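You operate a simulated robot arm through the tools that you are given. There is no shell and no other tool.

Carry out the task below with a simulated robot arm. There is one attempt and no reset: what you move stays moved.

TASK
Wash the blue paint out of the orange brush and stand it on the brown mat.
Fine: shut the cover first, press the brush in the cleaner, work it over the whole felt, so that the felt takes cleaner, not paint. Set down upright: orange brush. A coat counts when it lies all over at full strength: go over it till it gets no stronger.

The check looks at the end state, three seconds after you hand in, the way a careful person would. Anything else that was tipped, shoved, dropped, spilled or broken makes it a failure. Lids that push on must go on centred and level and be pressed home; caps that screw on are set level and turned clockwise until they are tight.

THE ROBOT
A 5-joint arm with a two-finger parallel gripper, fixed in place. Base frame: the origin is on the floor under the middle of its stand, x ahead of it, y to its left, z up; the work surface is at about z = 0.862. Lengths are in m, angles in degrees, forces in N, time in s.
It reaches about 1.134 m from its shoulder. Its first joint turns from -149.0 to 149.0 degrees. Payload 1.57 kg.
The TCP is the grasp point between the finger pads, 0.03 m short of the fingertips. In the tool frame z runs along the fingers and y along their closing line. Largest opening 0.11 m; finger width 0.024, thickness 0.012; the body of the gripper, 0.048 by 0.112 m, starts 0.078 m behind the TCP.
Orientation is that of the tool frame in the base frame, as [roll, pitch, yaw] about the fixed x, y, z axes, in that order (R = Rz(yaw) Ry(pitch) Rx(roll)). With the fingers straight down and closing along the base's y, the tool's x points along the base's -x, its y along +y and its z along -z.

THE INTERFACE
- The arm moves only by the tool servo_tool. Its argument "steps" is a list of rows, each a list of 7 numbers: the shift along the base's x, y, z in units of 30 mm (1.0 is 30 mm), then the turn, a rotation vector about the base's x, y, z in units of 8 degrees (1.0 is 8 degrees), then the finger opening in m, from 0 to 0.11. In form: [[x, y, z, wx, wy, wz, claw], ...]. A call has 1 to 20 rows; each row shifts and turns the commanded pose from where the row before left it. A call with a number of a shift or a turn outside -1 to 1 is refused whole. Each row takes 0.2 s and may step no farther than 0.05 m and 8.6 degrees from the row before; otherwise, or with a gripper value out of range, the whole call is refused. A pose out of reach is approached as far as the arm can. The call stops where the force on the tool passes 90 N (or 10 N more than at its start, if that is more) or the arm is blocked; 0.2 s more then pass. Each finger travels about 0.072 m/s and halts on what it meets, pressing with about 35 N; the grip force reading is that of the motor and also rises with nothing between the fingers. The clock runs only during rows and for 0.2 s after the last one: add rows that do not move to give the fingers time. The reply holds the time, the measured pose of the TCP, the force on the tool along the base axes, the opening and the grip force, in the units named above and with some noise, with the torque about the TCP (base axes, N m) and any sound that the robot's microphone picked up, and new pictures: "views" is both (left out), scene, wrist or none.
- Cameras (640 x 400 px; columns grow to the right, rows downward): "scene" is fixed at [0.4019, 0.6496, 1.64]; the picture's right is [-0.83, -0.55, 0.00], its down [-0.51, 0.78, -0.37] and it looks along [0.20, -0.31, -0.93] (base axes); focal length 309 px, centre (320, 200). "wrist" rides on the gripper at [0.07, 0.016, -0.141] in the tool frame; the picture's right is [-0.23, 0.97, 0.00], its down [-0.85, -0.20, -0.48] and it looks along [-0.47, -0.11, 0.88] (tool axes); focal length 222 px, centre (320, 200). There is no depth. A picture from a camera that has moved, and an enlarged one, comes with that camera's place and axes in the base frame and with its lens.
- slide_trunk(by): slides the trunk up (or, below 0, down) by that many m; the arm rides with it, the base frame stays. It gives what a move gives, with no picture.
- close_up(camera, box): a new picture of the part [left, top, right, bottom] of that camera's present view, enlarged. No time passes.
- job_done(): hands the job in; it is judged then, once.

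Places have to be worked out from the pictures, the camera data and where the tool is seen. Open the gripper and draw the arm clear of the work before you hand the job in, unless the task says otherwise.

The tools are called after "Request:" as a command line: name --pt "numbers of a row" for each row, then --argument value for the rest, lists and objects as JSON in quotes. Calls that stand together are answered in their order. servo_tool: Moves the arm, as the interface text tells. Its arguments: {"type":"object","properties":{"steps":{"type":"array","items":{"type":"array","items":{"type":"number"}}},"views":{"type":"string","enum":["both","scene","wrist","none"]}},"required":["steps"]} The other tools are called the same way: slide_trunk (by) moves the trunk up or down; close_up (camera, box) takes an enlarged picture of a part of a camera's view; job_done () hands the job in.

At the start:

```text
time: 0.0
ee_pos: [0.4185, 0.4124, 1.2001]
orientation: [-180.0, 0.0, 180.0]
force: [0.1, -0.5, 0.5]
torque: [0.03, 0.03, 0.01]
opening: 0.1101
grip_force: 0.0
trunk travel left (down, up): [-0.933, 0.037]
```

scene: 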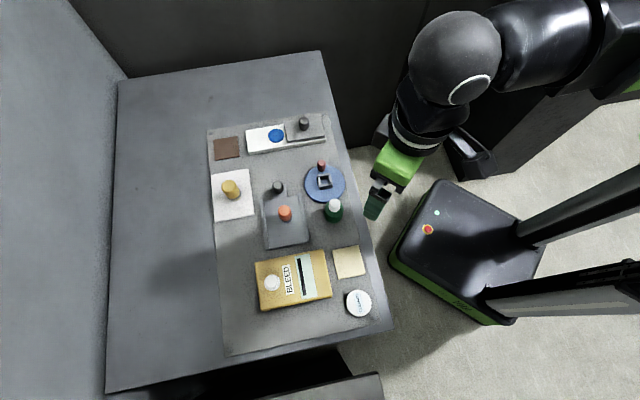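
wrist: 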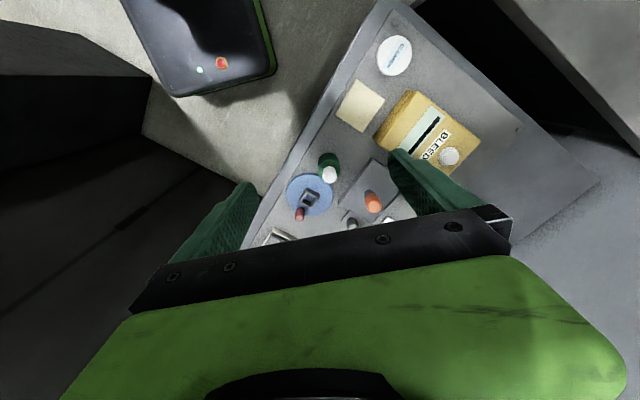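

I start by enlarging the scene picture to identify each object.

Request:
close_up --camera "scene" --box '[200, 100, 360, 200]'

Request:
close_up --camera "scene" --box '[230, 170, 390, 330]'

Request:
close_up --camera "wrist" --box '[240, 20, 500, 250]'

```text
4.00 times, centred on (280, 150) of scene
camera zoom: at [0.4019, 0.6496, 1.64], right [-0.83, -0.55, 0.0], down [-0.51, 0.78, -0.37], along [0.2, -0.31, -0.93], focal length 1235 px, centre (480, 400)
```

zoom: 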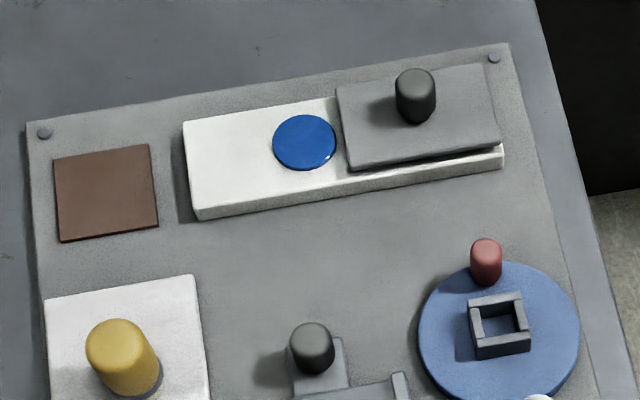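

```text
2.50 times, centred on (310, 250) of scene
camera zoom: at [0.4019, 0.6496, 1.64], right [-0.83, -0.55, 0.0], down [-0.51, 0.78, -0.37], along [0.2, -0.31, -0.93], focal length 772 px, centre (345, 75)
```

zoom: 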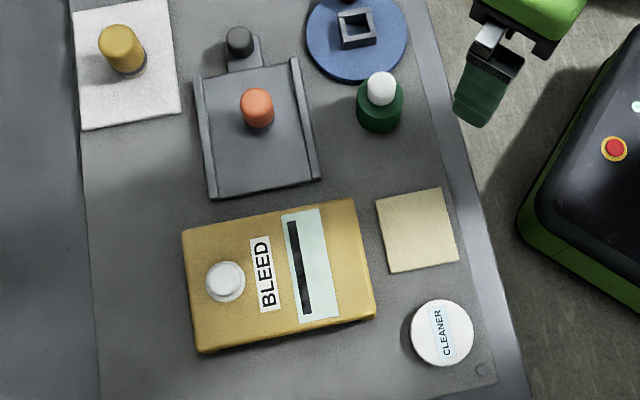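

```text
1.74 times, centred on (370, 135) of wrist
camera zoom: at [0.3508, 0.4296, 1.3409], right [0.23, 0.97, 0.0], down [0.85, -0.2, 0.48], along [0.47, -0.11, -0.88], focal length 386 px, centre (233, 313)
```

zoom: 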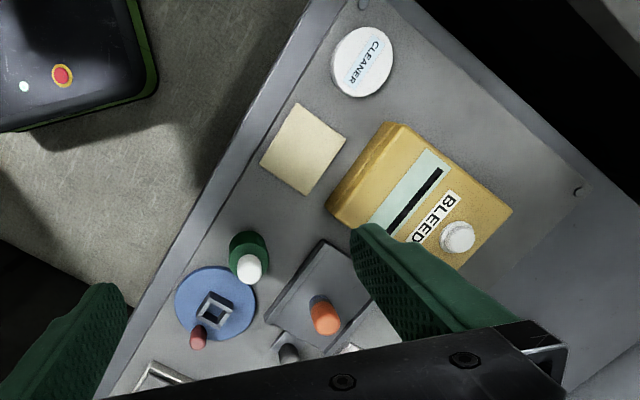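

The tray with the orange brush, the paint block with its sliding cover, and the disc marked CLEANER are visible. I move the gripper over the middle of the table, staying high, for a closer look from the wrist camera.

Request:
servo_tool --pt "0.9 0.2 -0.2 0 0 0 0.11" --pt "0.9 0.2 -0.2 0 0 0 0.11" --pt "0.9 0.2 -0.2 0 0 0 0.11" --pt "0.9 0.2 -0.2 0 0 0 0.11" --pt "0 0 0 0 0 0 0.11" --views "both"

```text
time: 1.2
ee_pos: [0.5284, 0.4383, 1.2004]
orientation: [-180.0, -0.1, 180.0]
force: [0.3, -0.1, 0.0]
torque: [0.01, 0.0, 0.02]
opening: 0.11
grip_force: 0.1
out of reach, approached as far as the arm can: row 1, 2, 3, 4
trunk travel left (down, up): [-0.933, 0.037]
camera wrist: at [0.4594, 0.455, 1.3411], right [0.23, 0.97, 0.0], down [0.85, -0.2, 0.48], along [0.47, -0.11, -0.88], focal length 222 px, centre (320, 200)
```

scene: 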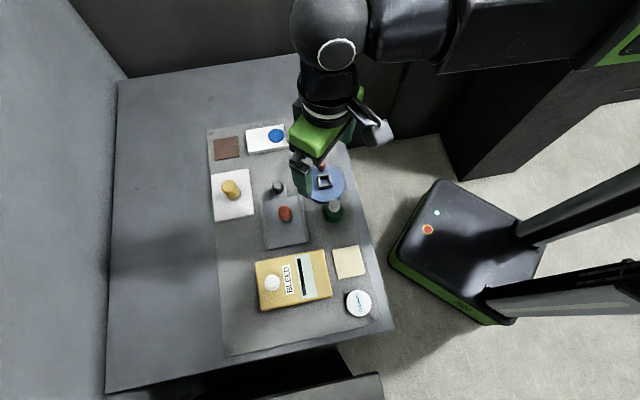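
wrist: 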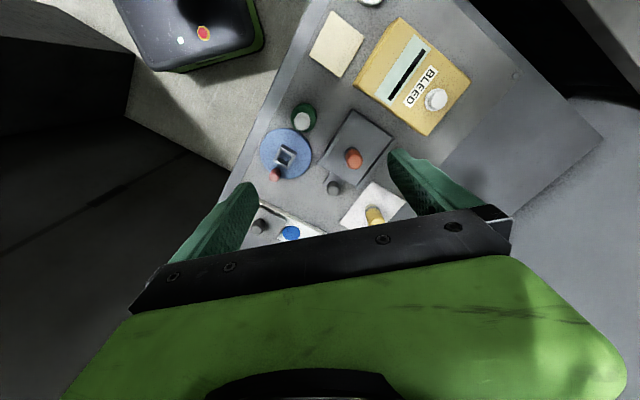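

The height didn't change when I commanded z, so z probably has to come from the trunk. I test with a small trunk slide down.

Request:
slide_trunk --by -0.05

Request:
servo_tool --pt "0 0 -0.5 0 0 0 0.11" --pt "0 0 0 0 0 0 0.11" --views "none"

```text
time: 2.1
ee_pos: [0.5282, 0.4384, 1.1498]
orientation: [179.9, 0.0, -179.9]
force: [-0.9, -0.1, 0.0]
torque: [-0.05, -0.01, 0.01]
opening: 0.11
grip_force: 0.1
trunk travel left (down, up): [-0.883, 0.087]
```

```text
time: 2.7
ee_pos: [0.5302, 0.4384, 1.1497]
orientation: [-179.9, 0.0, 179.9]
force: [0.6, -0.3, 0.3]
torque: [-0.01, -0.02, 0.0]
opening: 0.1101
grip_force: 0.1
out of reach, approached as far as the arm can: row 1
trunk travel left (down, up): [-0.883, 0.087]
```

The trunk does the vertical motion. Now I look closely at the objects from here.

Request:
close_up --camera "wrist" --box '[230, 80, 420, 250]'

Request:
close_up --camera "wrist" --box '[290, 0, 480, 130]'

Request:
close_up --camera "scene" --box '[200, 100, 300, 230]'

```text
2.35 times, centred on (325, 165) of wrist
camera zoom: at [0.4595, 0.4552, 1.2909], right [0.23, 0.97, 0.0], down [0.86, -0.2, 0.48], along [0.47, -0.11, -0.88], focal length 523 px, centre (308, 282)
```

zoom: 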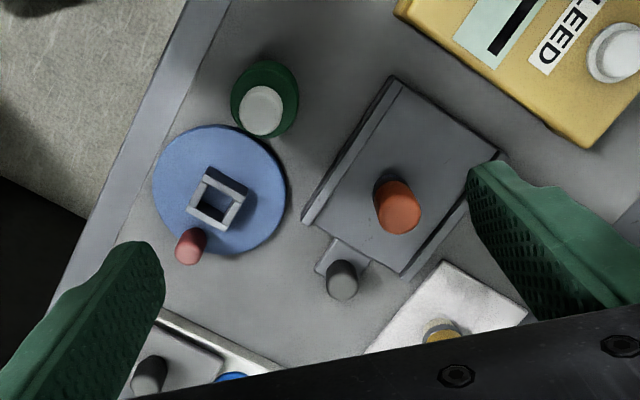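

```text
3.08 times, centred on (385, 65) of wrist
camera zoom: at [0.4595, 0.4552, 1.2909], right [0.23, 0.97, 0.0], down [0.86, -0.2, 0.48], along [0.47, -0.11, -0.88], focal length 684 px, centre (120, 615)
```

zoom: 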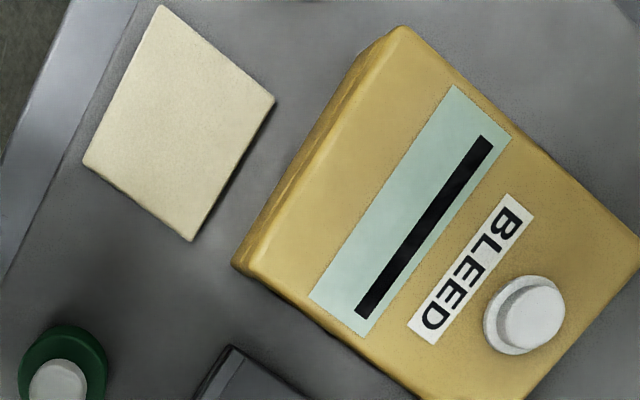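

```text
3.08 times, centred on (250, 165) of scene
camera zoom: at [0.4019, 0.6496, 1.64], right [-0.83, -0.55, 0.0], down [-0.51, 0.78, -0.37], along [0.2, -0.31, -0.93], focal length 950 px, centre (535, 308)
```

zoom: 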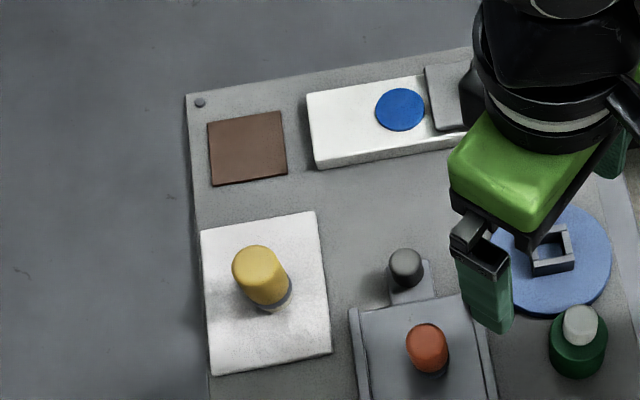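

I move the camera over the side with the CLEANER disc to inspect it.

Request:
servo_tool --pt "-0.95 0.35 0 0 0 0 0.11" --pt "-0.95 0.35 0 0 0 0 0.11" --pt "-0.95 0.35 0 0 0 0 0.11" --pt "-0.95 0.35 0 0 0 0 0.11" --pt "-0.95 0.35 0 0 0 0 0.11" --pt "-0.95 0.35 0 0 0 0 0.11" --pt "0 0 0 0 0 0 0.11" --views "both"

```text
time: 4.3
ee_pos: [0.3592, 0.5046, 1.1499]
orientation: [180.0, 0.1, 179.9]
force: [0.1, -0.9, 0.1]
torque: [0.04, 0.02, 0.01]
opening: 0.1098
grip_force: 0.1
trunk travel left (down, up): [-0.883, 0.087]
camera wrist: at [0.29, 0.5205, 1.2909], right [0.23, 0.97, 0.0], down [0.86, -0.2, 0.48], along [0.47, -0.11, -0.88], focal length 222 px, centre (320, 200)
```

scene: 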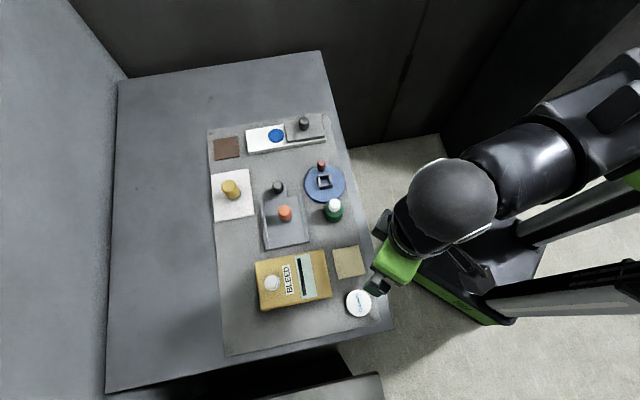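
wrist: 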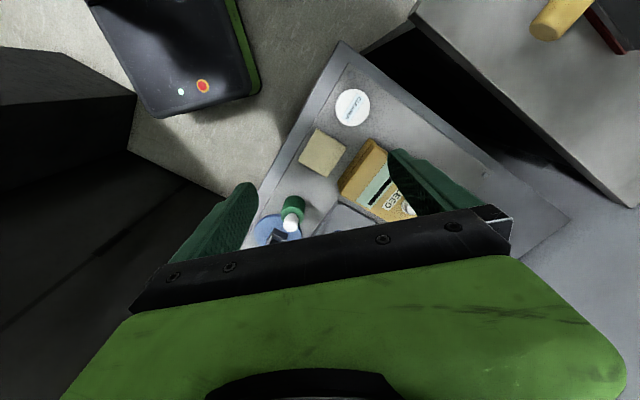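

There's something else on a second surface at the top right. I zoom in on the CLEANER disc and on that surface.

Request:
close_up --camera "wrist" --box '[310, 70, 410, 150]'

Request:
close_up --camera "wrist" --box '[400, 0, 640, 150]'

Request:
close_up --camera "scene" --box '[200, 310, 400, 400]'

Request:
close_up --camera "scene" --box '[250, 165, 350, 255]'

```text
5.00 times, centred on (360, 110) of wrist
camera zoom: at [0.29, 0.5205, 1.2909], right [0.23, 0.97, 0.0], down [0.86, -0.2, 0.48], along [0.47, -0.11, -0.88], focal length 1111 px, centre (120, 650)
```

zoom: 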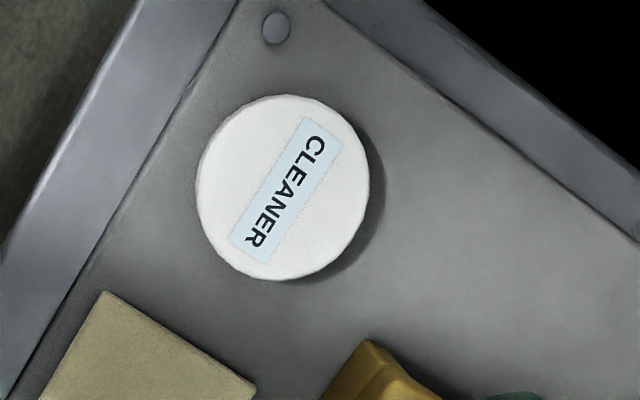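

```text
2.67 times, centred on (520, 75) of wrist
camera zoom: at [0.29, 0.5205, 1.2909], right [0.23, 0.97, 0.0], down [0.86, -0.2, 0.48], along [0.47, -0.11, -0.88], focal length 592 px, centre (-213, 533)
```

zoom: 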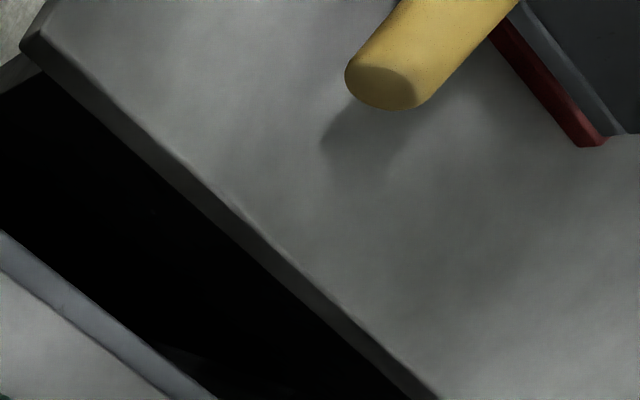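

```text
3.20 times, centred on (300, 355) of scene
camera zoom: at [0.4019, 0.6496, 1.64], right [-0.83, -0.55, 0.0], down [-0.51, 0.78, -0.37], along [0.2, -0.31, -0.93], focal length 988 px, centre (384, -296)
```

zoom: 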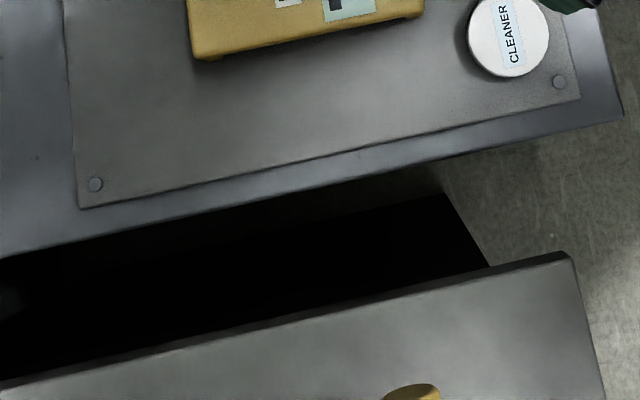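

```text
4.44 times, centred on (300, 210) of scene
camera zoom: at [0.4019, 0.6496, 1.64], right [-0.83, -0.55, 0.0], down [-0.51, 0.78, -0.37], along [0.2, -0.31, -0.93], focal length 1372 px, centre (409, 156)
```

zoom: 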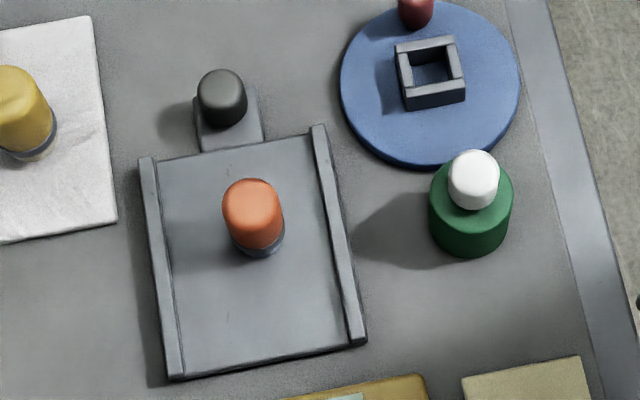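

CLEANER looks like a round lid or disc about 66 mm across. I test how the wrist can tilt here so I can view things from lower down.

Request:
servo_tool --pt "0 0 0 0 -1 0 0.11" --pt "0 0 0 0 -1 0 0.11" --pt "0 0 0 0 0 0 0.11" --views "wrist"

```text
time: 5.1
ee_pos: [0.3594, 0.5034, 1.1574]
orientation: [-179.9, 16.0, -179.9]
force: [-0.8, -0.9, 0.1]
torque: [-0.03, 0.0, 0.02]
opening: 0.11
grip_force: 0.1
out of reach, approached as far as the arm can: row 1, 2
trunk travel left (down, up): [-0.883, 0.087]
camera wrist: at [0.2532, 0.5193, 1.2754], right [0.22, 0.97, 0.06], down [0.69, -0.2, 0.7], along [0.69, -0.11, -0.71], focal length 222 px, centre (320, 200)
```

wrist: 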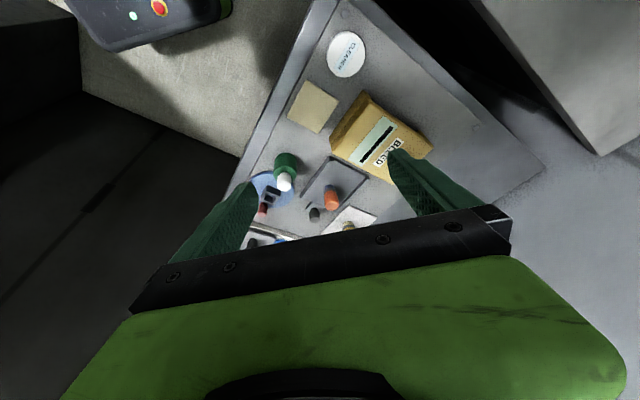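

Tilting works, with a small coupled height change. I back off, tilt more, and then lower the trunk to see CLEANER and the others obliquely.

Request:
servo_tool --pt "-1 0 0 0 -1 0 0.11" --pt "-1 0 0 0 -1 0 0.11" --pt "-1 0 0 0 -1 0 0.11" --pt "0 0 0 0 0 0 0.11" --views "none"

Request:
slide_trunk --by -0.15

Request:
close_up --camera "wrist" --box '[160, 0, 480, 200]'

Request:
close_up --camera "scene" --box '[320, 270, 400, 330]'

```text
time: 6.1
ee_pos: [0.2715, 0.5202, 1.2061]
orientation: [-179.8, 40.0, 180.0]
force: [0.7, -0.2, -0.6]
torque: [0.0, 0.01, -0.04]
opening: 0.1101
grip_force: 0.0
out of reach, approached as far as the arm can: row 1, 2, 3
trunk travel left (down, up): [-0.883, 0.087]
```

```text
time: 7.9
ee_pos: [0.2716, 0.5196, 1.0555]
orientation: [-179.7, 39.9, 180.0]
force: [0.2, -0.5, 0.2]
torque: [0.01, -0.04, 0.0]
opening: 0.1097
grip_force: 0.1
trunk travel left (down, up): [-0.733, 0.237]
```

```text
2.00 times, centred on (320, 100) of wrist
camera zoom: at [0.1272, 0.5354, 1.1187], right [0.18, 0.97, 0.14], down [0.35, -0.2, 0.92], along [0.92, -0.11, -0.37], focal length 444 px, centre (320, 400)
```

zoom: 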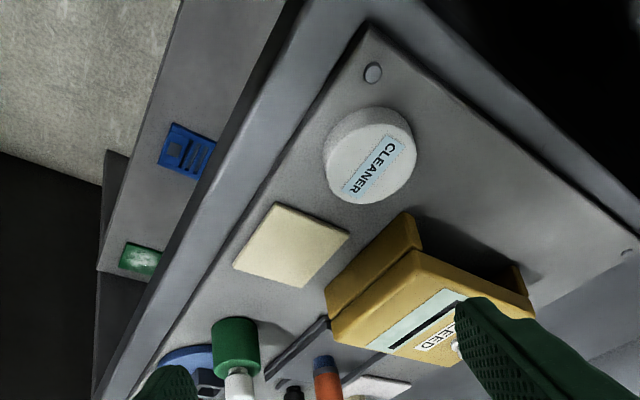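

```text
6.67 times, centred on (360, 300) of scene
camera zoom: at [0.4019, 0.6496, 1.64], right [-0.83, -0.55, 0.0], down [-0.51, 0.78, -0.37], along [0.2, -0.31, -0.93], focal length 2059 px, centre (53, -467)
```

zoom: 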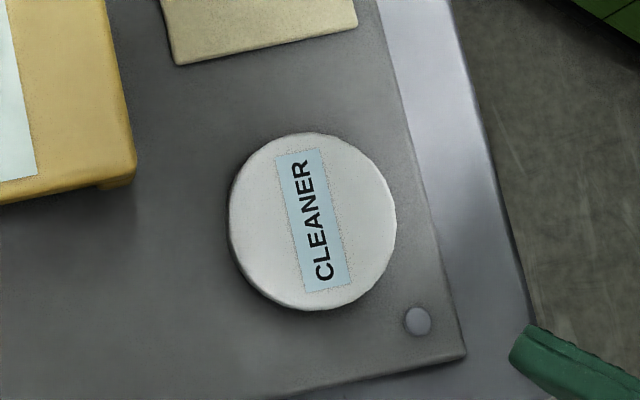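

CLEANER is a low white disc about 20 mm high. I zoom in further on it, on the side panels, and on the brushes.

Request:
close_up --camera "wrist" --box '[310, 40, 380, 110]'

Request:
close_up --camera "wrist" --box '[210, 50, 290, 150]'

Request:
close_up --camera "wrist" --box '[230, 140, 400, 230]'

```text
5.71 times, centred on (345, 75) of wrist
camera zoom: at [0.1272, 0.5354, 1.1187], right [0.18, 0.97, 0.14], down [0.35, -0.2, 0.92], along [0.92, -0.11, -0.37], focal length 1269 px, centre (177, 914)
```

zoom: 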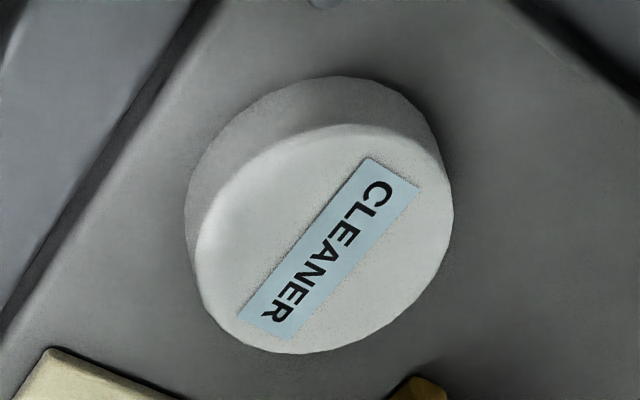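

```text
4.00 times, centred on (250, 100) of wrist
camera zoom: at [0.1272, 0.5354, 1.1187], right [0.18, 0.97, 0.14], down [0.35, -0.2, 0.92], along [0.92, -0.11, -0.37], focal length 888 px, centre (600, 600)
```

zoom: 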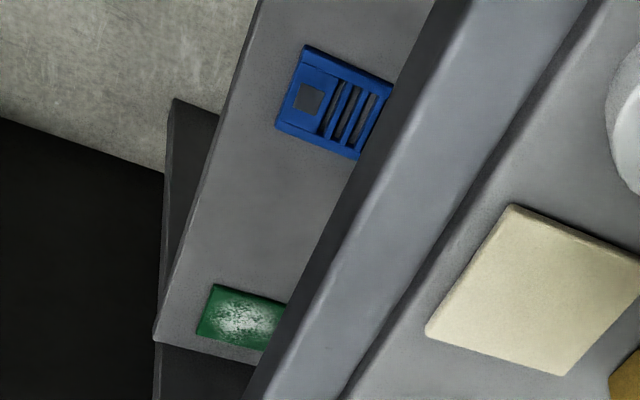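

```text
3.76 times, centred on (315, 185) of wrist
camera zoom: at [0.1272, 0.5354, 1.1187], right [0.18, 0.97, 0.14], down [0.35, -0.2, 0.92], along [0.92, -0.11, -0.37], focal length 836 px, centre (339, 256)
```

zoom: 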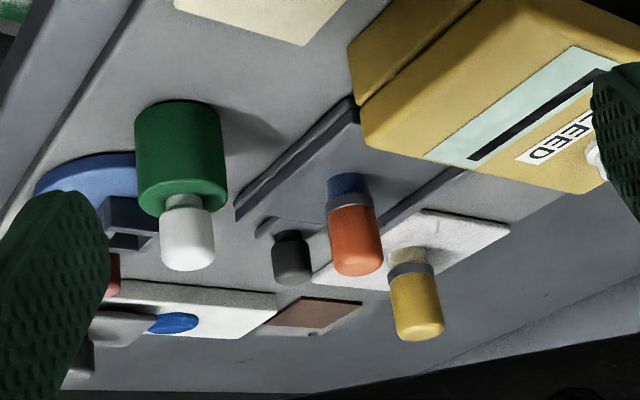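

The orange brush stands on a blue-painted felt tip below its grey ring. I back off a little and go lower, to see the side of the CLEANER disc and whether it has a lid.

Request:
servo_tool --pt "-0.8 0.3 0 0 0 0 0.11" --pt "-0.8 0.3 0 0 0 0 0.11" --pt "-0.8 0.3 0 0 0 0 0.11" --pt "0 0 0 0 0 0 0.11" --views "none"

Request:
slide_trunk --by -0.12

Request:
close_up --camera "wrist" --box '[240, 50, 420, 230]'

```text
time: 8.9
ee_pos: [0.1985, 0.5461, 1.0549]
orientation: [-179.8, 39.8, -180.0]
force: [0.3, 0.2, -0.2]
torque: [0.0, 0.0, 0.01]
opening: 0.1099
grip_force: 0.1
trunk travel left (down, up): [-0.733, 0.237]
```

```text
time: 10.4
ee_pos: [0.2002, 0.5462, 0.9346]
orientation: [-179.8, 40.0, -180.0]
force: [-1.1, 0.9, -0.4]
torque: [0.03, 0.05, 0.02]
opening: 0.11
grip_force: 0.1
trunk travel left (down, up): [-0.613, 0.357]
```

```text
2.22 times, centred on (330, 140) of wrist
camera zoom: at [0.056, 0.563, 0.9987], right [0.18, 0.97, 0.14], down [0.35, -0.2, 0.92], along [0.92, -0.11, -0.38], focal length 494 px, centre (298, 333)
```

zoom: 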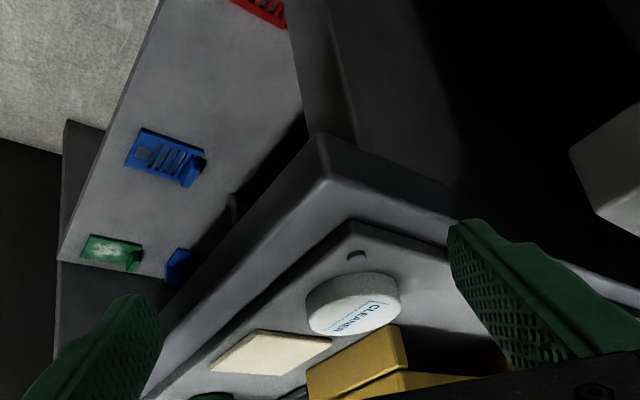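

I enlarge the disc from this low angle.

Request:
close_up --camera "wrist" --box '[310, 160, 370, 210]'

Request:
close_up --camera "wrist" --box '[280, 190, 400, 240]'

```text
8.00 times, centred on (340, 185) of wrist
camera zoom: at [0.056, 0.563, 0.9987], right [0.18, 0.97, 0.14], down [0.35, -0.2, 0.92], along [0.92, -0.11, -0.38], focal length 1777 px, centre (160, 320)
```

zoom: 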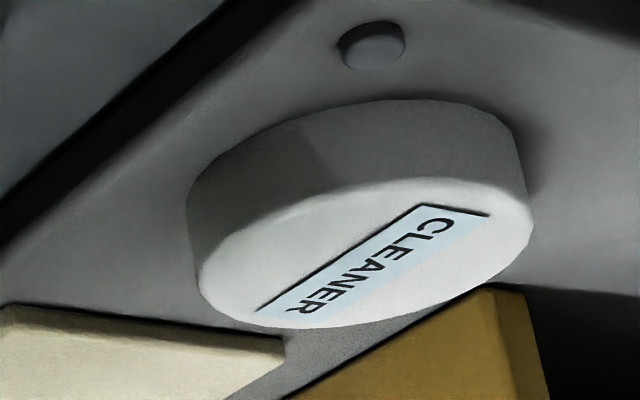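

```text
5.33 times, centred on (340, 215) of wrist
camera zoom: at [0.056, 0.563, 0.9987], right [0.18, 0.97, 0.14], down [0.35, -0.2, 0.92], along [0.92, -0.11, -0.38], focal length 1185 px, centre (213, 120)
```

zoom: 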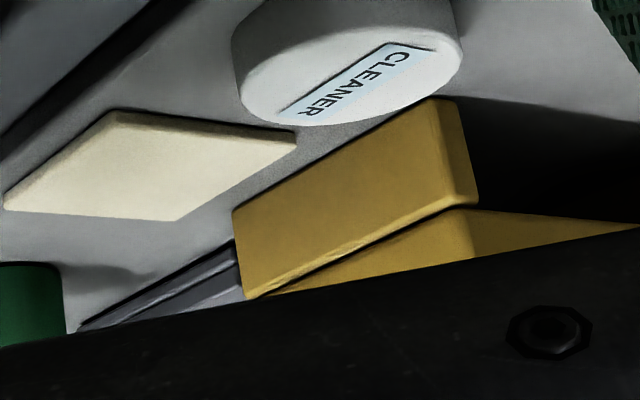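

No seam is visible on the disc. Before washing I must shut the paint cover, so I raise the trunk, straighten the wrist and fly over to the paint block to measure its knob.

Request:
slide_trunk --by 0.25

Request:
servo_tool --pt "0.95 -0.55 0 0 1 0 0.11" --pt "0.95 -0.55 0 0 1 0 0.11" --pt "0.95 -0.55 0 0 1 0 0.11" --pt "0.95 -0.55 0 0 1 0 0.11" --pt "0.95 -0.55 0 0 1 0 0.11" --pt "0.95 -0.55 0 0 0 0 0.11" --pt "0.95 -0.55 0 0 0 0 0.11" --pt "0.95 -0.55 0 0 0 0 0.11" --pt "0.95 -0.55 0 0 0 0 0.11" --pt "0.95 -0.55 0 0 0 0 0.11" --pt "0.95 -0.55 0 0 0 0 0.11" --pt "0.95 -0.55 0 0 0 0 0.11" --pt "0.95 -0.55 0 0 0 0 0.11" --pt "0.95 -0.55 0 0 0 0 0.11" --pt "0 0 0 0 0 0 0.11" --views "both"

```text
time: 12.9
ee_pos: [0.1996, 0.5468, 1.1852]
orientation: [-179.8, 39.9, 180.0]
force: [1.0, 1.0, 0.0]
torque: [-0.01, 0.01, 0.03]
opening: 0.1097
grip_force: 0.1
trunk travel left (down, up): [-0.863, 0.107]
```

```text
time: 16.1
ee_pos: [0.5992, 0.3176, 1.1295]
orientation: [-179.8, -0.1, -180.0]
force: [0.7, -0.8, -0.1]
torque: [0.0, -0.01, -0.01]
opening: 0.1099
grip_force: 0.0
out of reach, approached as far as the arm can: row 1, 2, 3, 4
trunk travel left (down, up): [-0.863, 0.107]
camera wrist: at [0.5303, 0.3326, 1.2712], right [0.23, 0.97, 0.0], down [0.86, -0.2, 0.48], along [0.46, -0.11, -0.88], focal length 222 px, centre (320, 200)
```

scene: 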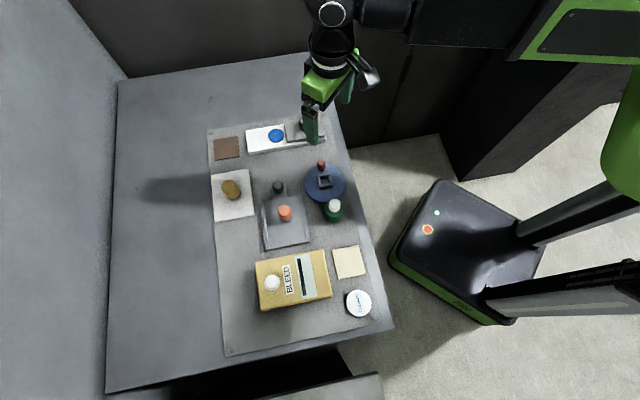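
wrist: 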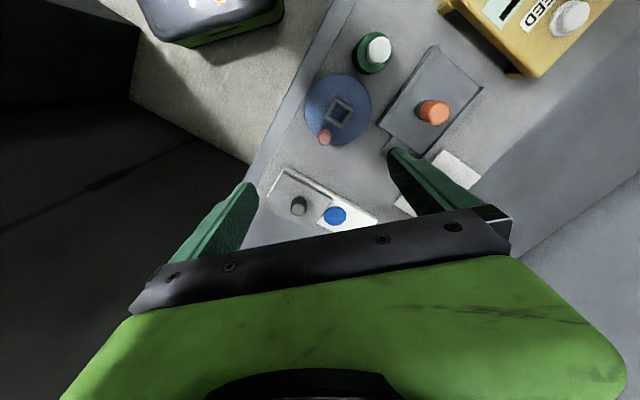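

The paint block is in view between the fingers; I enlarge it.

Request:
close_up --camera "wrist" --box '[250, 150, 390, 240]'

Request:
close_up --camera "wrist" --box '[350, 40, 500, 160]'

```text
4.44 times, centred on (320, 195) of wrist
camera zoom: at [0.5303, 0.3326, 1.2712], right [0.23, 0.97, 0.0], down [0.86, -0.2, 0.48], along [0.46, -0.11, -0.88], focal length 987 px, centre (320, 222)
```

zoom: 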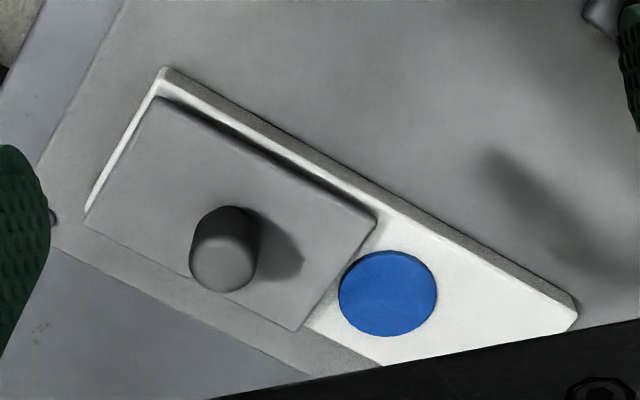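

```text
3.33 times, centred on (425, 100) of wrist
camera zoom: at [0.5303, 0.3326, 1.2712], right [0.23, 0.97, 0.0], down [0.86, -0.2, 0.48], along [0.46, -0.11, -0.88], focal length 740 px, centre (-30, 533)
```

zoom: 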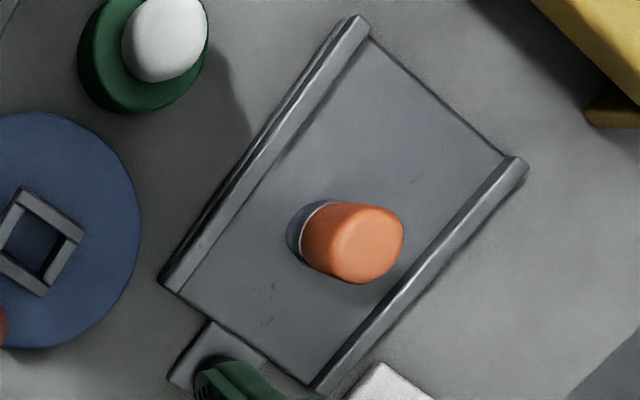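

Combining both cameras I place the knob top at about (0.712, 0.252, 0.949), the paint pool at about (0.770, 0.307, 0.898), and the slide axis at about 45°. I move above the knob, turning the fingers so they close along the slide axis.

Request:
servo_tool --pt "0.6255 -0.367 0 0 0 -0.9375 0.08" --pt "0.6255 -0.367 0 0 0 -0.9375 0.08" --pt "0.6255 -0.367 0 0 0 -0.9375 0.08" --pt "0.6255 -0.367 0 0 0 -0.9375 0.08" --pt "0.6255 -0.367 0 0 0 -0.9375 0.08" --pt "0.6255 -0.367 0 0 0 -0.9375 0.08" --pt "0 0 0 0 0 0 0.08" --views "both"

```text
time: 17.8
ee_pos: [0.7121, 0.2487, 1.1297]
orientation: [-179.8, -0.1, 134.9]
force: [0.1, -0.3, 0.1]
torque: [0.02, -0.02, 0.01]
opening: 0.0798
grip_force: 0.0
trunk travel left (down, up): [-0.863, 0.107]
camera wrist: at [0.6752, 0.3093, 1.2712], right [0.85, 0.53, 0.0], down [0.46, -0.75, 0.48], along [0.25, -0.41, -0.88], focal length 222 px, centre (320, 200)
```

scene: 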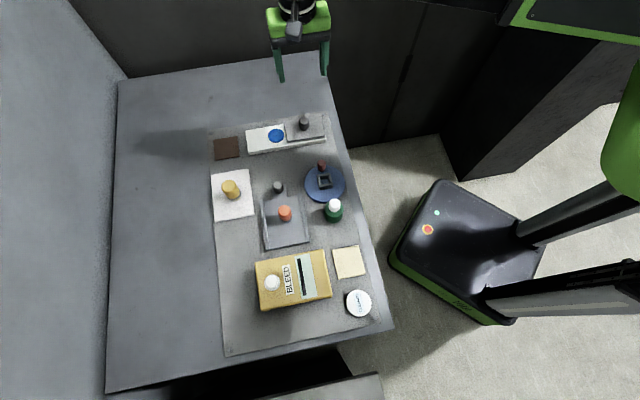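
wrist: 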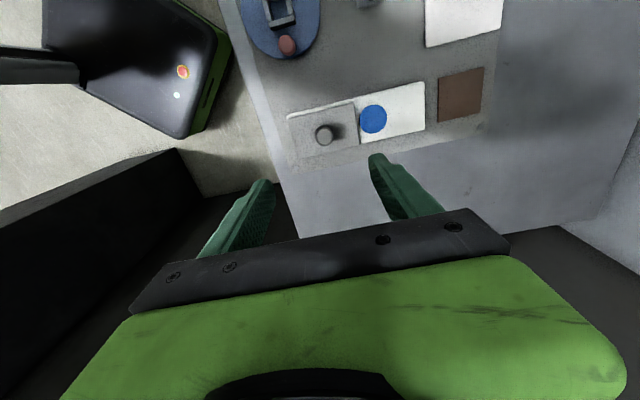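

I refine the knob position with a close-up.

Request:
close_up --camera "wrist" --box '[270, 60, 430, 160]'

```text
4.00 times, centred on (350, 110) of wrist
camera zoom: at [0.6752, 0.3093, 1.2712], right [0.85, 0.53, 0.0], down [0.46, -0.75, 0.48], along [0.25, -0.41, -0.88], focal length 888 px, centre (200, 560)
```

zoom: 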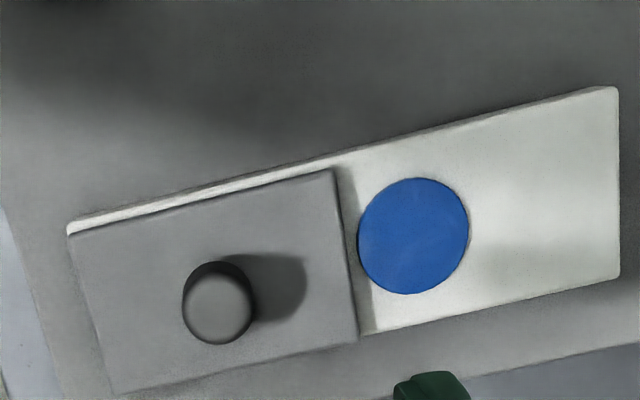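

Using two wrist views I place the knob at about (0.7215, 0.247) with its top at about z = 0.924, and the pool at about (0.782, 0.306). I center on the knob and come down partway.

Request:
servo_tool --pt "0.313 -0.057 0 0 0 0 0.08" --pt "0 0 0 0 0 0 0.08" --views "none"

Request:
slide_trunk --by -0.14

Request:
servo_tool --pt "0 0 0 0 0 0 0.08" --views "both"

```text
time: 18.4
ee_pos: [0.7225, 0.2474, 1.1307]
orientation: [-179.8, -0.1, 135.1]
force: [-0.4, 0.2, 0.2]
torque: [0.03, 0.0, 0.01]
opening: 0.0802
grip_force: 0.1
out of reach, approached as far as the arm can: row 1
trunk travel left (down, up): [-0.863, 0.107]
```

```text
time: 20.0
ee_pos: [0.7211, 0.2455, 0.9905]
orientation: [-179.7, -0.2, 134.9]
force: [-0.8, -0.1, -0.5]
torque: [0.01, -0.03, -0.03]
opening: 0.0799
grip_force: 0.0
trunk travel left (down, up): [-0.723, 0.247]
```

```text
time: 20.4
ee_pos: [0.7221, 0.2454, 0.9901]
orientation: [-179.9, -0.1, 135.0]
force: [1.0, 0.2, 0.2]
torque: [0.02, -0.01, 0.02]
opening: 0.0798
grip_force: 0.0
trunk travel left (down, up): [-0.723, 0.247]
camera wrist: at [0.6847, 0.3075, 1.1311], right [0.85, 0.53, 0.0], down [0.47, -0.75, 0.48], along [0.25, -0.41, -0.88], focal length 222 px, centre (320, 200)
```

scene: 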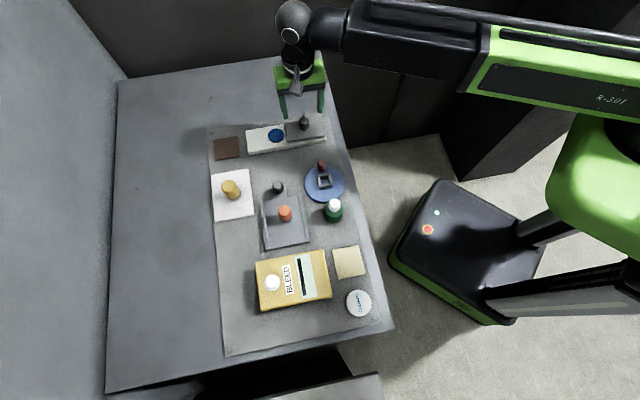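
wrist: 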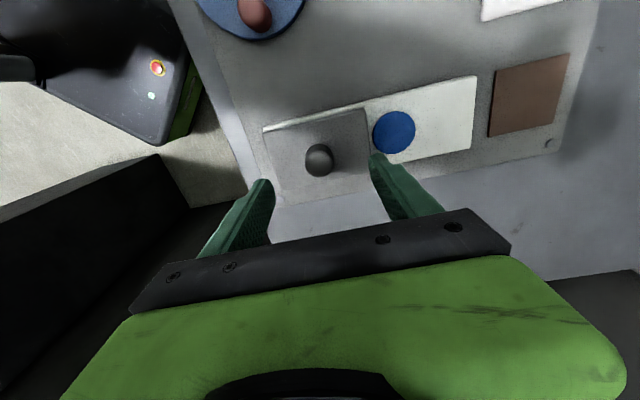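

The knob is centered between the fingers. I descend to about TCP z = 0.930, leaving the fingertips above the cover.

Request:
slide_trunk --by -0.058

Request:
servo_tool --pt "0 0 0 0 0 0 0.06" --pt "0 0 0 0 0 0 0.04" --pt "0 0 0 0 0 0 0.04" --views "both"

```text
time: 21.4
ee_pos: [0.7217, 0.2459, 0.9316]
orientation: [-179.8, -0.1, 135.0]
force: [-0.6, 0.3, 0.3]
torque: [0.01, -0.01, -0.01]
opening: 0.0801
grip_force: 0.1
trunk travel left (down, up): [-0.665, 0.305]
```

```text
time: 22.2
ee_pos: [0.722, 0.2463, 0.9312]
orientation: [-179.8, -0.1, 135.0]
force: [0.1, -0.4, -0.5]
torque: [0.0, -0.01, 0.01]
opening: 0.0401
grip_force: 0.0
trunk travel left (down, up): [-0.665, 0.305]
camera wrist: at [0.6847, 0.3075, 1.0731], right [0.85, 0.53, 0.0], down [0.47, -0.75, 0.48], along [0.25, -0.41, -0.88], focal length 222 px, centre (320, 200)
```

scene: 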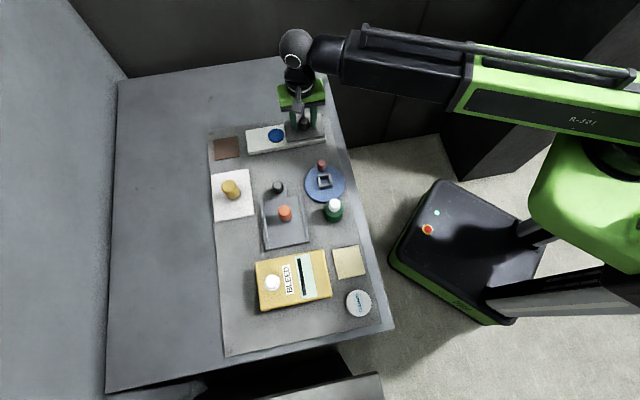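
wrist: 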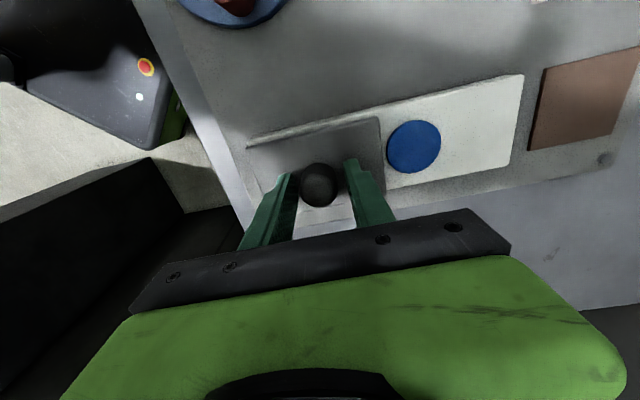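

I look closely at the fingertips versus the cover before gripping.

Request:
close_up --camera "wrist" --box '[240, 110, 400, 230]'

Request:
close_up --camera "scene" --box '[270, 80, 350, 160]'

```text
3.33 times, centred on (320, 170) of wrist
camera zoom: at [0.6847, 0.3075, 1.0731], right [0.85, 0.53, 0.0], down [0.47, -0.75, 0.48], along [0.25, -0.41, -0.88], focal length 740 px, centre (320, 300)
```

zoom: 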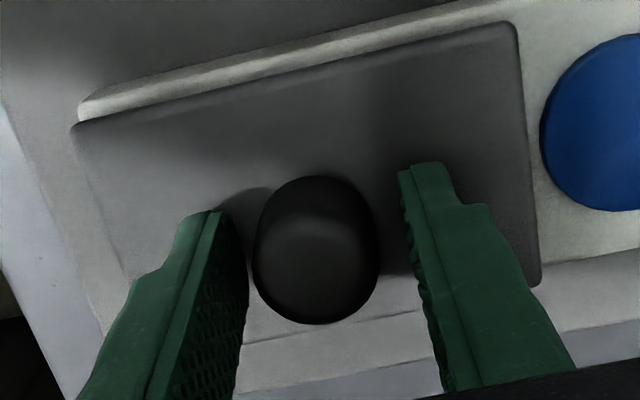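

```text
5.00 times, centred on (310, 120) of scene
camera zoom: at [0.4019, 0.6496, 1.64], right [-0.83, -0.55, 0.0], down [-0.51, 0.78, -0.37], along [0.2, -0.31, -0.93], focal length 1544 px, centre (370, 600)
```

zoom: 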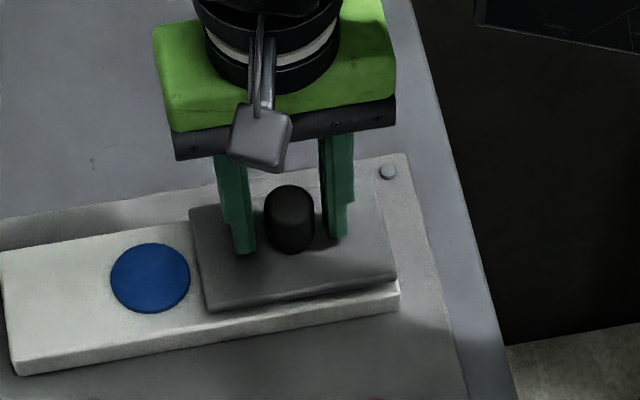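

The fingers straddle the knob well and just clear the cover. I close on it.

Request:
servo_tool --pt "0 0 0 0 0 0 0.03" --pt "0 0 0 0 0 0 0.02" --pt "0 0 0 0 0 0 0.02" --views "none"

```text
time: 23.0
ee_pos: [0.7211, 0.2471, 0.9312]
orientation: [-179.9, -0.1, 135.0]
force: [-1.0, -1.3, -2.0]
torque: [0.45, -0.45, -0.02]
opening: 0.0267
grip_force: 37.4
trunk travel left (down, up): [-0.665, 0.305]
```

The knob is held (26.7 mm). I slide the cover along 45° in small steps, watching the force.

Request:
servo_tool --pt "0.283 0.283 0 0 0 0 0.02" --pt "0.283 0.283 0 0 0 0 0.02" --pt "0.283 0.283 0 0 0 0 0.02" --pt "0.283 0.283 0 0 0 0 0.02" --pt "0 0 0 0 0 0 0.02" --views "both"

```text
time: 24.2
ee_pos: [0.7563, 0.2814, 0.9327]
orientation: [-179.9, -0.1, 135.0]
force: [3.6, -4.3, 1.6]
torque: [0.34, -0.52, -0.01]
opening: 0.0269
grip_force: 37.7
trunk travel left (down, up): [-0.665, 0.305]
camera wrist: at [0.7191, 0.3421, 1.0731], right [0.85, 0.53, 0.0], down [0.46, -0.75, 0.48], along [0.25, -0.41, -0.88], focal length 222 px, centre (320, 200)
```

scene: 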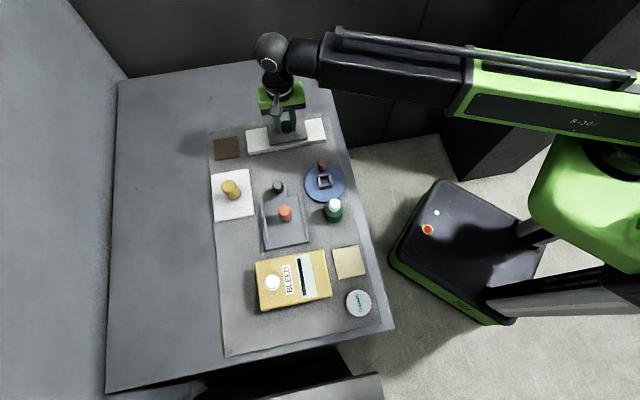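
wrist: 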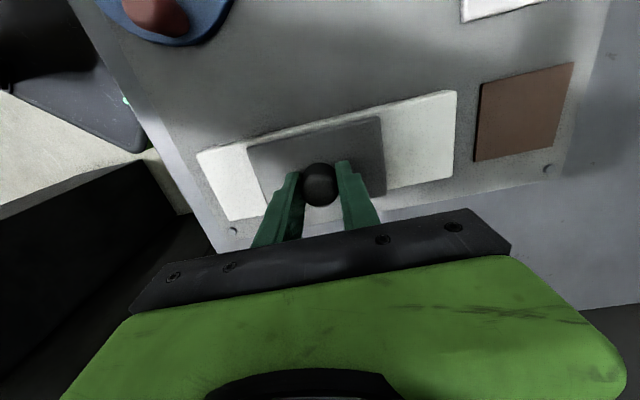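

It slides smoothly with only a small sideways force. I continue for the remaining ~36 mm with a slight correction.

Request:
servo_tool --pt "0.295 0.275 0 0 0 0 0.02" --pt "0.295 0.275 0 0 0 0 0.02" --pt "0.24 0.22 0 0 0 0 0.02" --pt "0 0 0 0 0 0 0.02" --views "both"

```text
time: 25.2
ee_pos: [0.7795, 0.3058, 0.9319]
orientation: [-179.9, -0.2, 135.1]
force: [-6.8, 5.7, -4.3]
torque: [0.86, -0.09, 0.05]
opening: 0.027
grip_force: 37.3
trunk travel left (down, up): [-0.665, 0.305]
camera wrist: at [0.7434, 0.3659, 1.0732], right [0.85, 0.53, 0.0], down [0.47, -0.75, 0.48], along [0.25, -0.41, -0.88], focal length 222 px, centre (320, 200)
```

scene: 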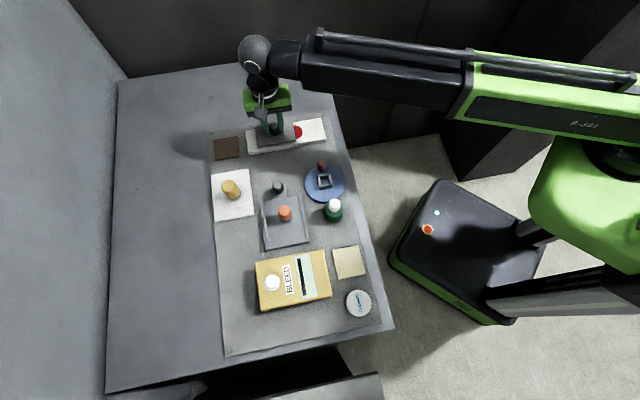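
wrist: 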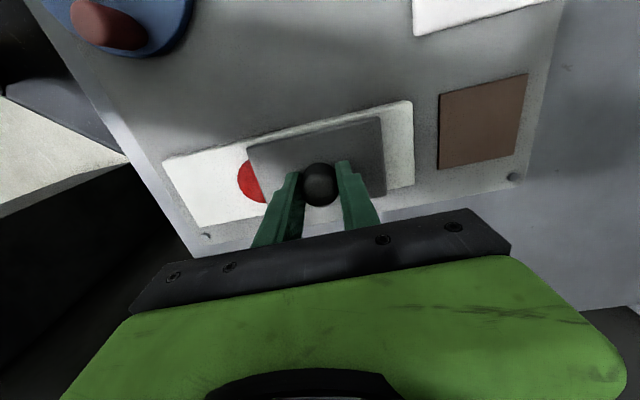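

Sliding it on has uncovered a second, red pool under the other side. So the block has two wells, and the cover only shuts both at mid-block. I slide back about 27 mm and measure the centering.

Request:
servo_tool --pt "-0.21 -0.21 0 0 0 0 0.02" --pt "-0.21 -0.21 0 0 0 0 0.02" --pt "-0.21 -0.21 0 0 0 0 0.02" --pt "0 0 0 0 0 0 0.02" --views "none"

Request:
close_up --camera "wrist" --box '[160, 80, 480, 230]'

Request:
close_up --camera "scene" --box '[230, 90, 350, 170]'

```text
time: 26.2
ee_pos: [0.7614, 0.2856, 0.9323]
orientation: [-179.7, -0.1, 135.0]
force: [-10.1, 11.9, -4.9]
torque: [0.8, -0.31, -0.07]
opening: 0.0271
grip_force: 37.8
trunk travel left (down, up): [-0.665, 0.305]
```

```text
2.00 times, centred on (320, 155) of wrist
camera zoom: at [0.7242, 0.347, 1.0731], right [0.85, 0.53, 0.0], down [0.47, -0.75, 0.48], along [0.25, -0.41, -0.88], focal length 444 px, centre (320, 290)
```

zoom: 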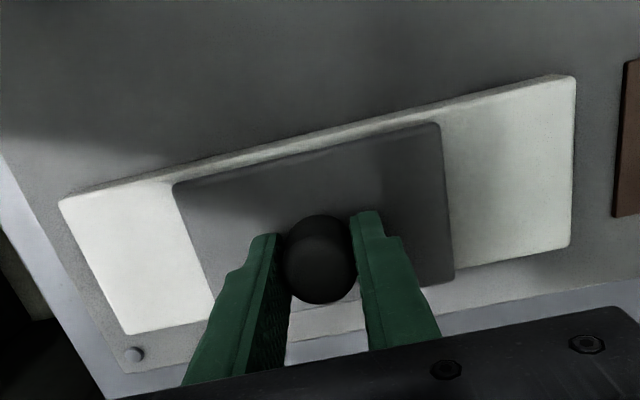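

```text
5.00 times, centred on (290, 130) of scene
camera zoom: at [0.4019, 0.6496, 1.64], right [-0.83, -0.55, 0.0], down [-0.51, 0.78, -0.37], along [0.2, -0.31, -0.93], focal length 1544 px, centre (470, 550)
```

zoom: 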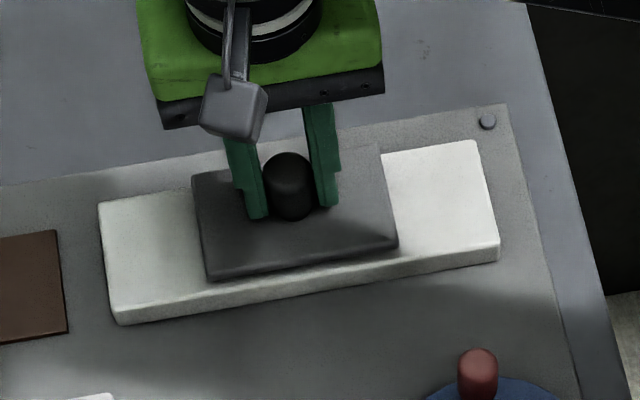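

The cover is now mid-block (within ~1 mm), hiding both pools with about 4 mm to spare on each end. I nudge slightly to relieve the sideways load, then release.

Request:
servo_tool --pt "0 0.05 0 0 0 0 0.02" --pt "0 0 0 0 0 0 0.035" --pt "0 0 0 0 0 0 0.06" --pt "0 0 0 0 0 0 0.06" --views "none"

Request:
slide_trunk --by 0.15

Request:
servo_tool --pt "0 0 0 0 0 0 0.06" --views "both"

Request:
close_up --camera "wrist" --box '[230, 80, 430, 190]'

```text
time: 27.2
ee_pos: [0.7631, 0.2864, 0.932]
orientation: [-179.8, -0.1, 135.0]
force: [0.2, 0.2, -0.5]
torque: [0.01, -0.01, 0.01]
opening: 0.0599
grip_force: 0.1
trunk travel left (down, up): [-0.665, 0.305]
```

```text
time: 28.9
ee_pos: [0.7618, 0.2865, 1.0813]
orientation: [-179.8, -0.1, 135.0]
force: [0.0, 0.1, -0.8]
torque: [-0.01, 0.01, 0.02]
opening: 0.0599
grip_force: 0.0
trunk travel left (down, up): [-0.815, 0.155]
```

```text
time: 29.4
ee_pos: [0.7612, 0.2855, 1.082]
orientation: [-179.8, -0.1, 134.9]
force: [1.0, -0.1, -0.6]
torque: [-0.04, -0.01, -0.01]
opening: 0.0603
grip_force: 0.1
trunk travel left (down, up): [-0.815, 0.155]
camera wrist: at [0.7249, 0.347, 1.223], right [0.85, 0.53, 0.0], down [0.47, -0.75, 0.48], along [0.25, -0.41, -0.88], focal length 222 px, centre (320, 200)
```

scene: 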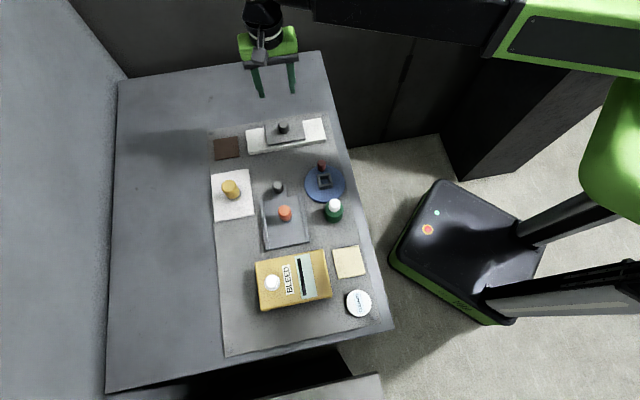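
wrist: 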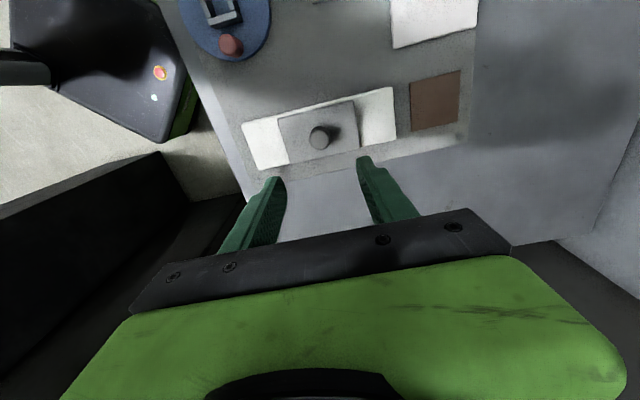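

```text
3.20 times, centred on (330, 135) of wrist
camera zoom: at [0.7249, 0.347, 1.223], right [0.85, 0.53, 0.0], down [0.47, -0.75, 0.48], along [0.25, -0.41, -0.88], focal length 711 px, centre (288, 408)
```

zoom: 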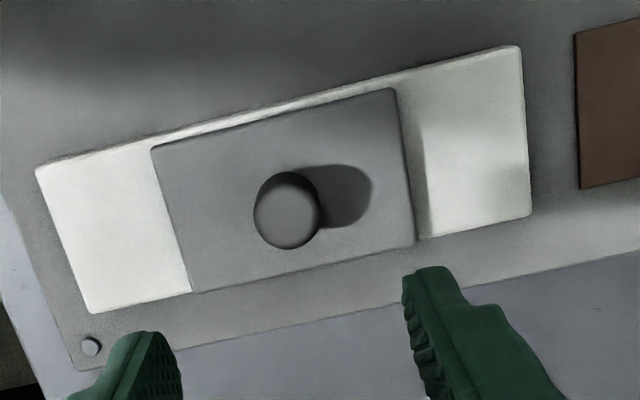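

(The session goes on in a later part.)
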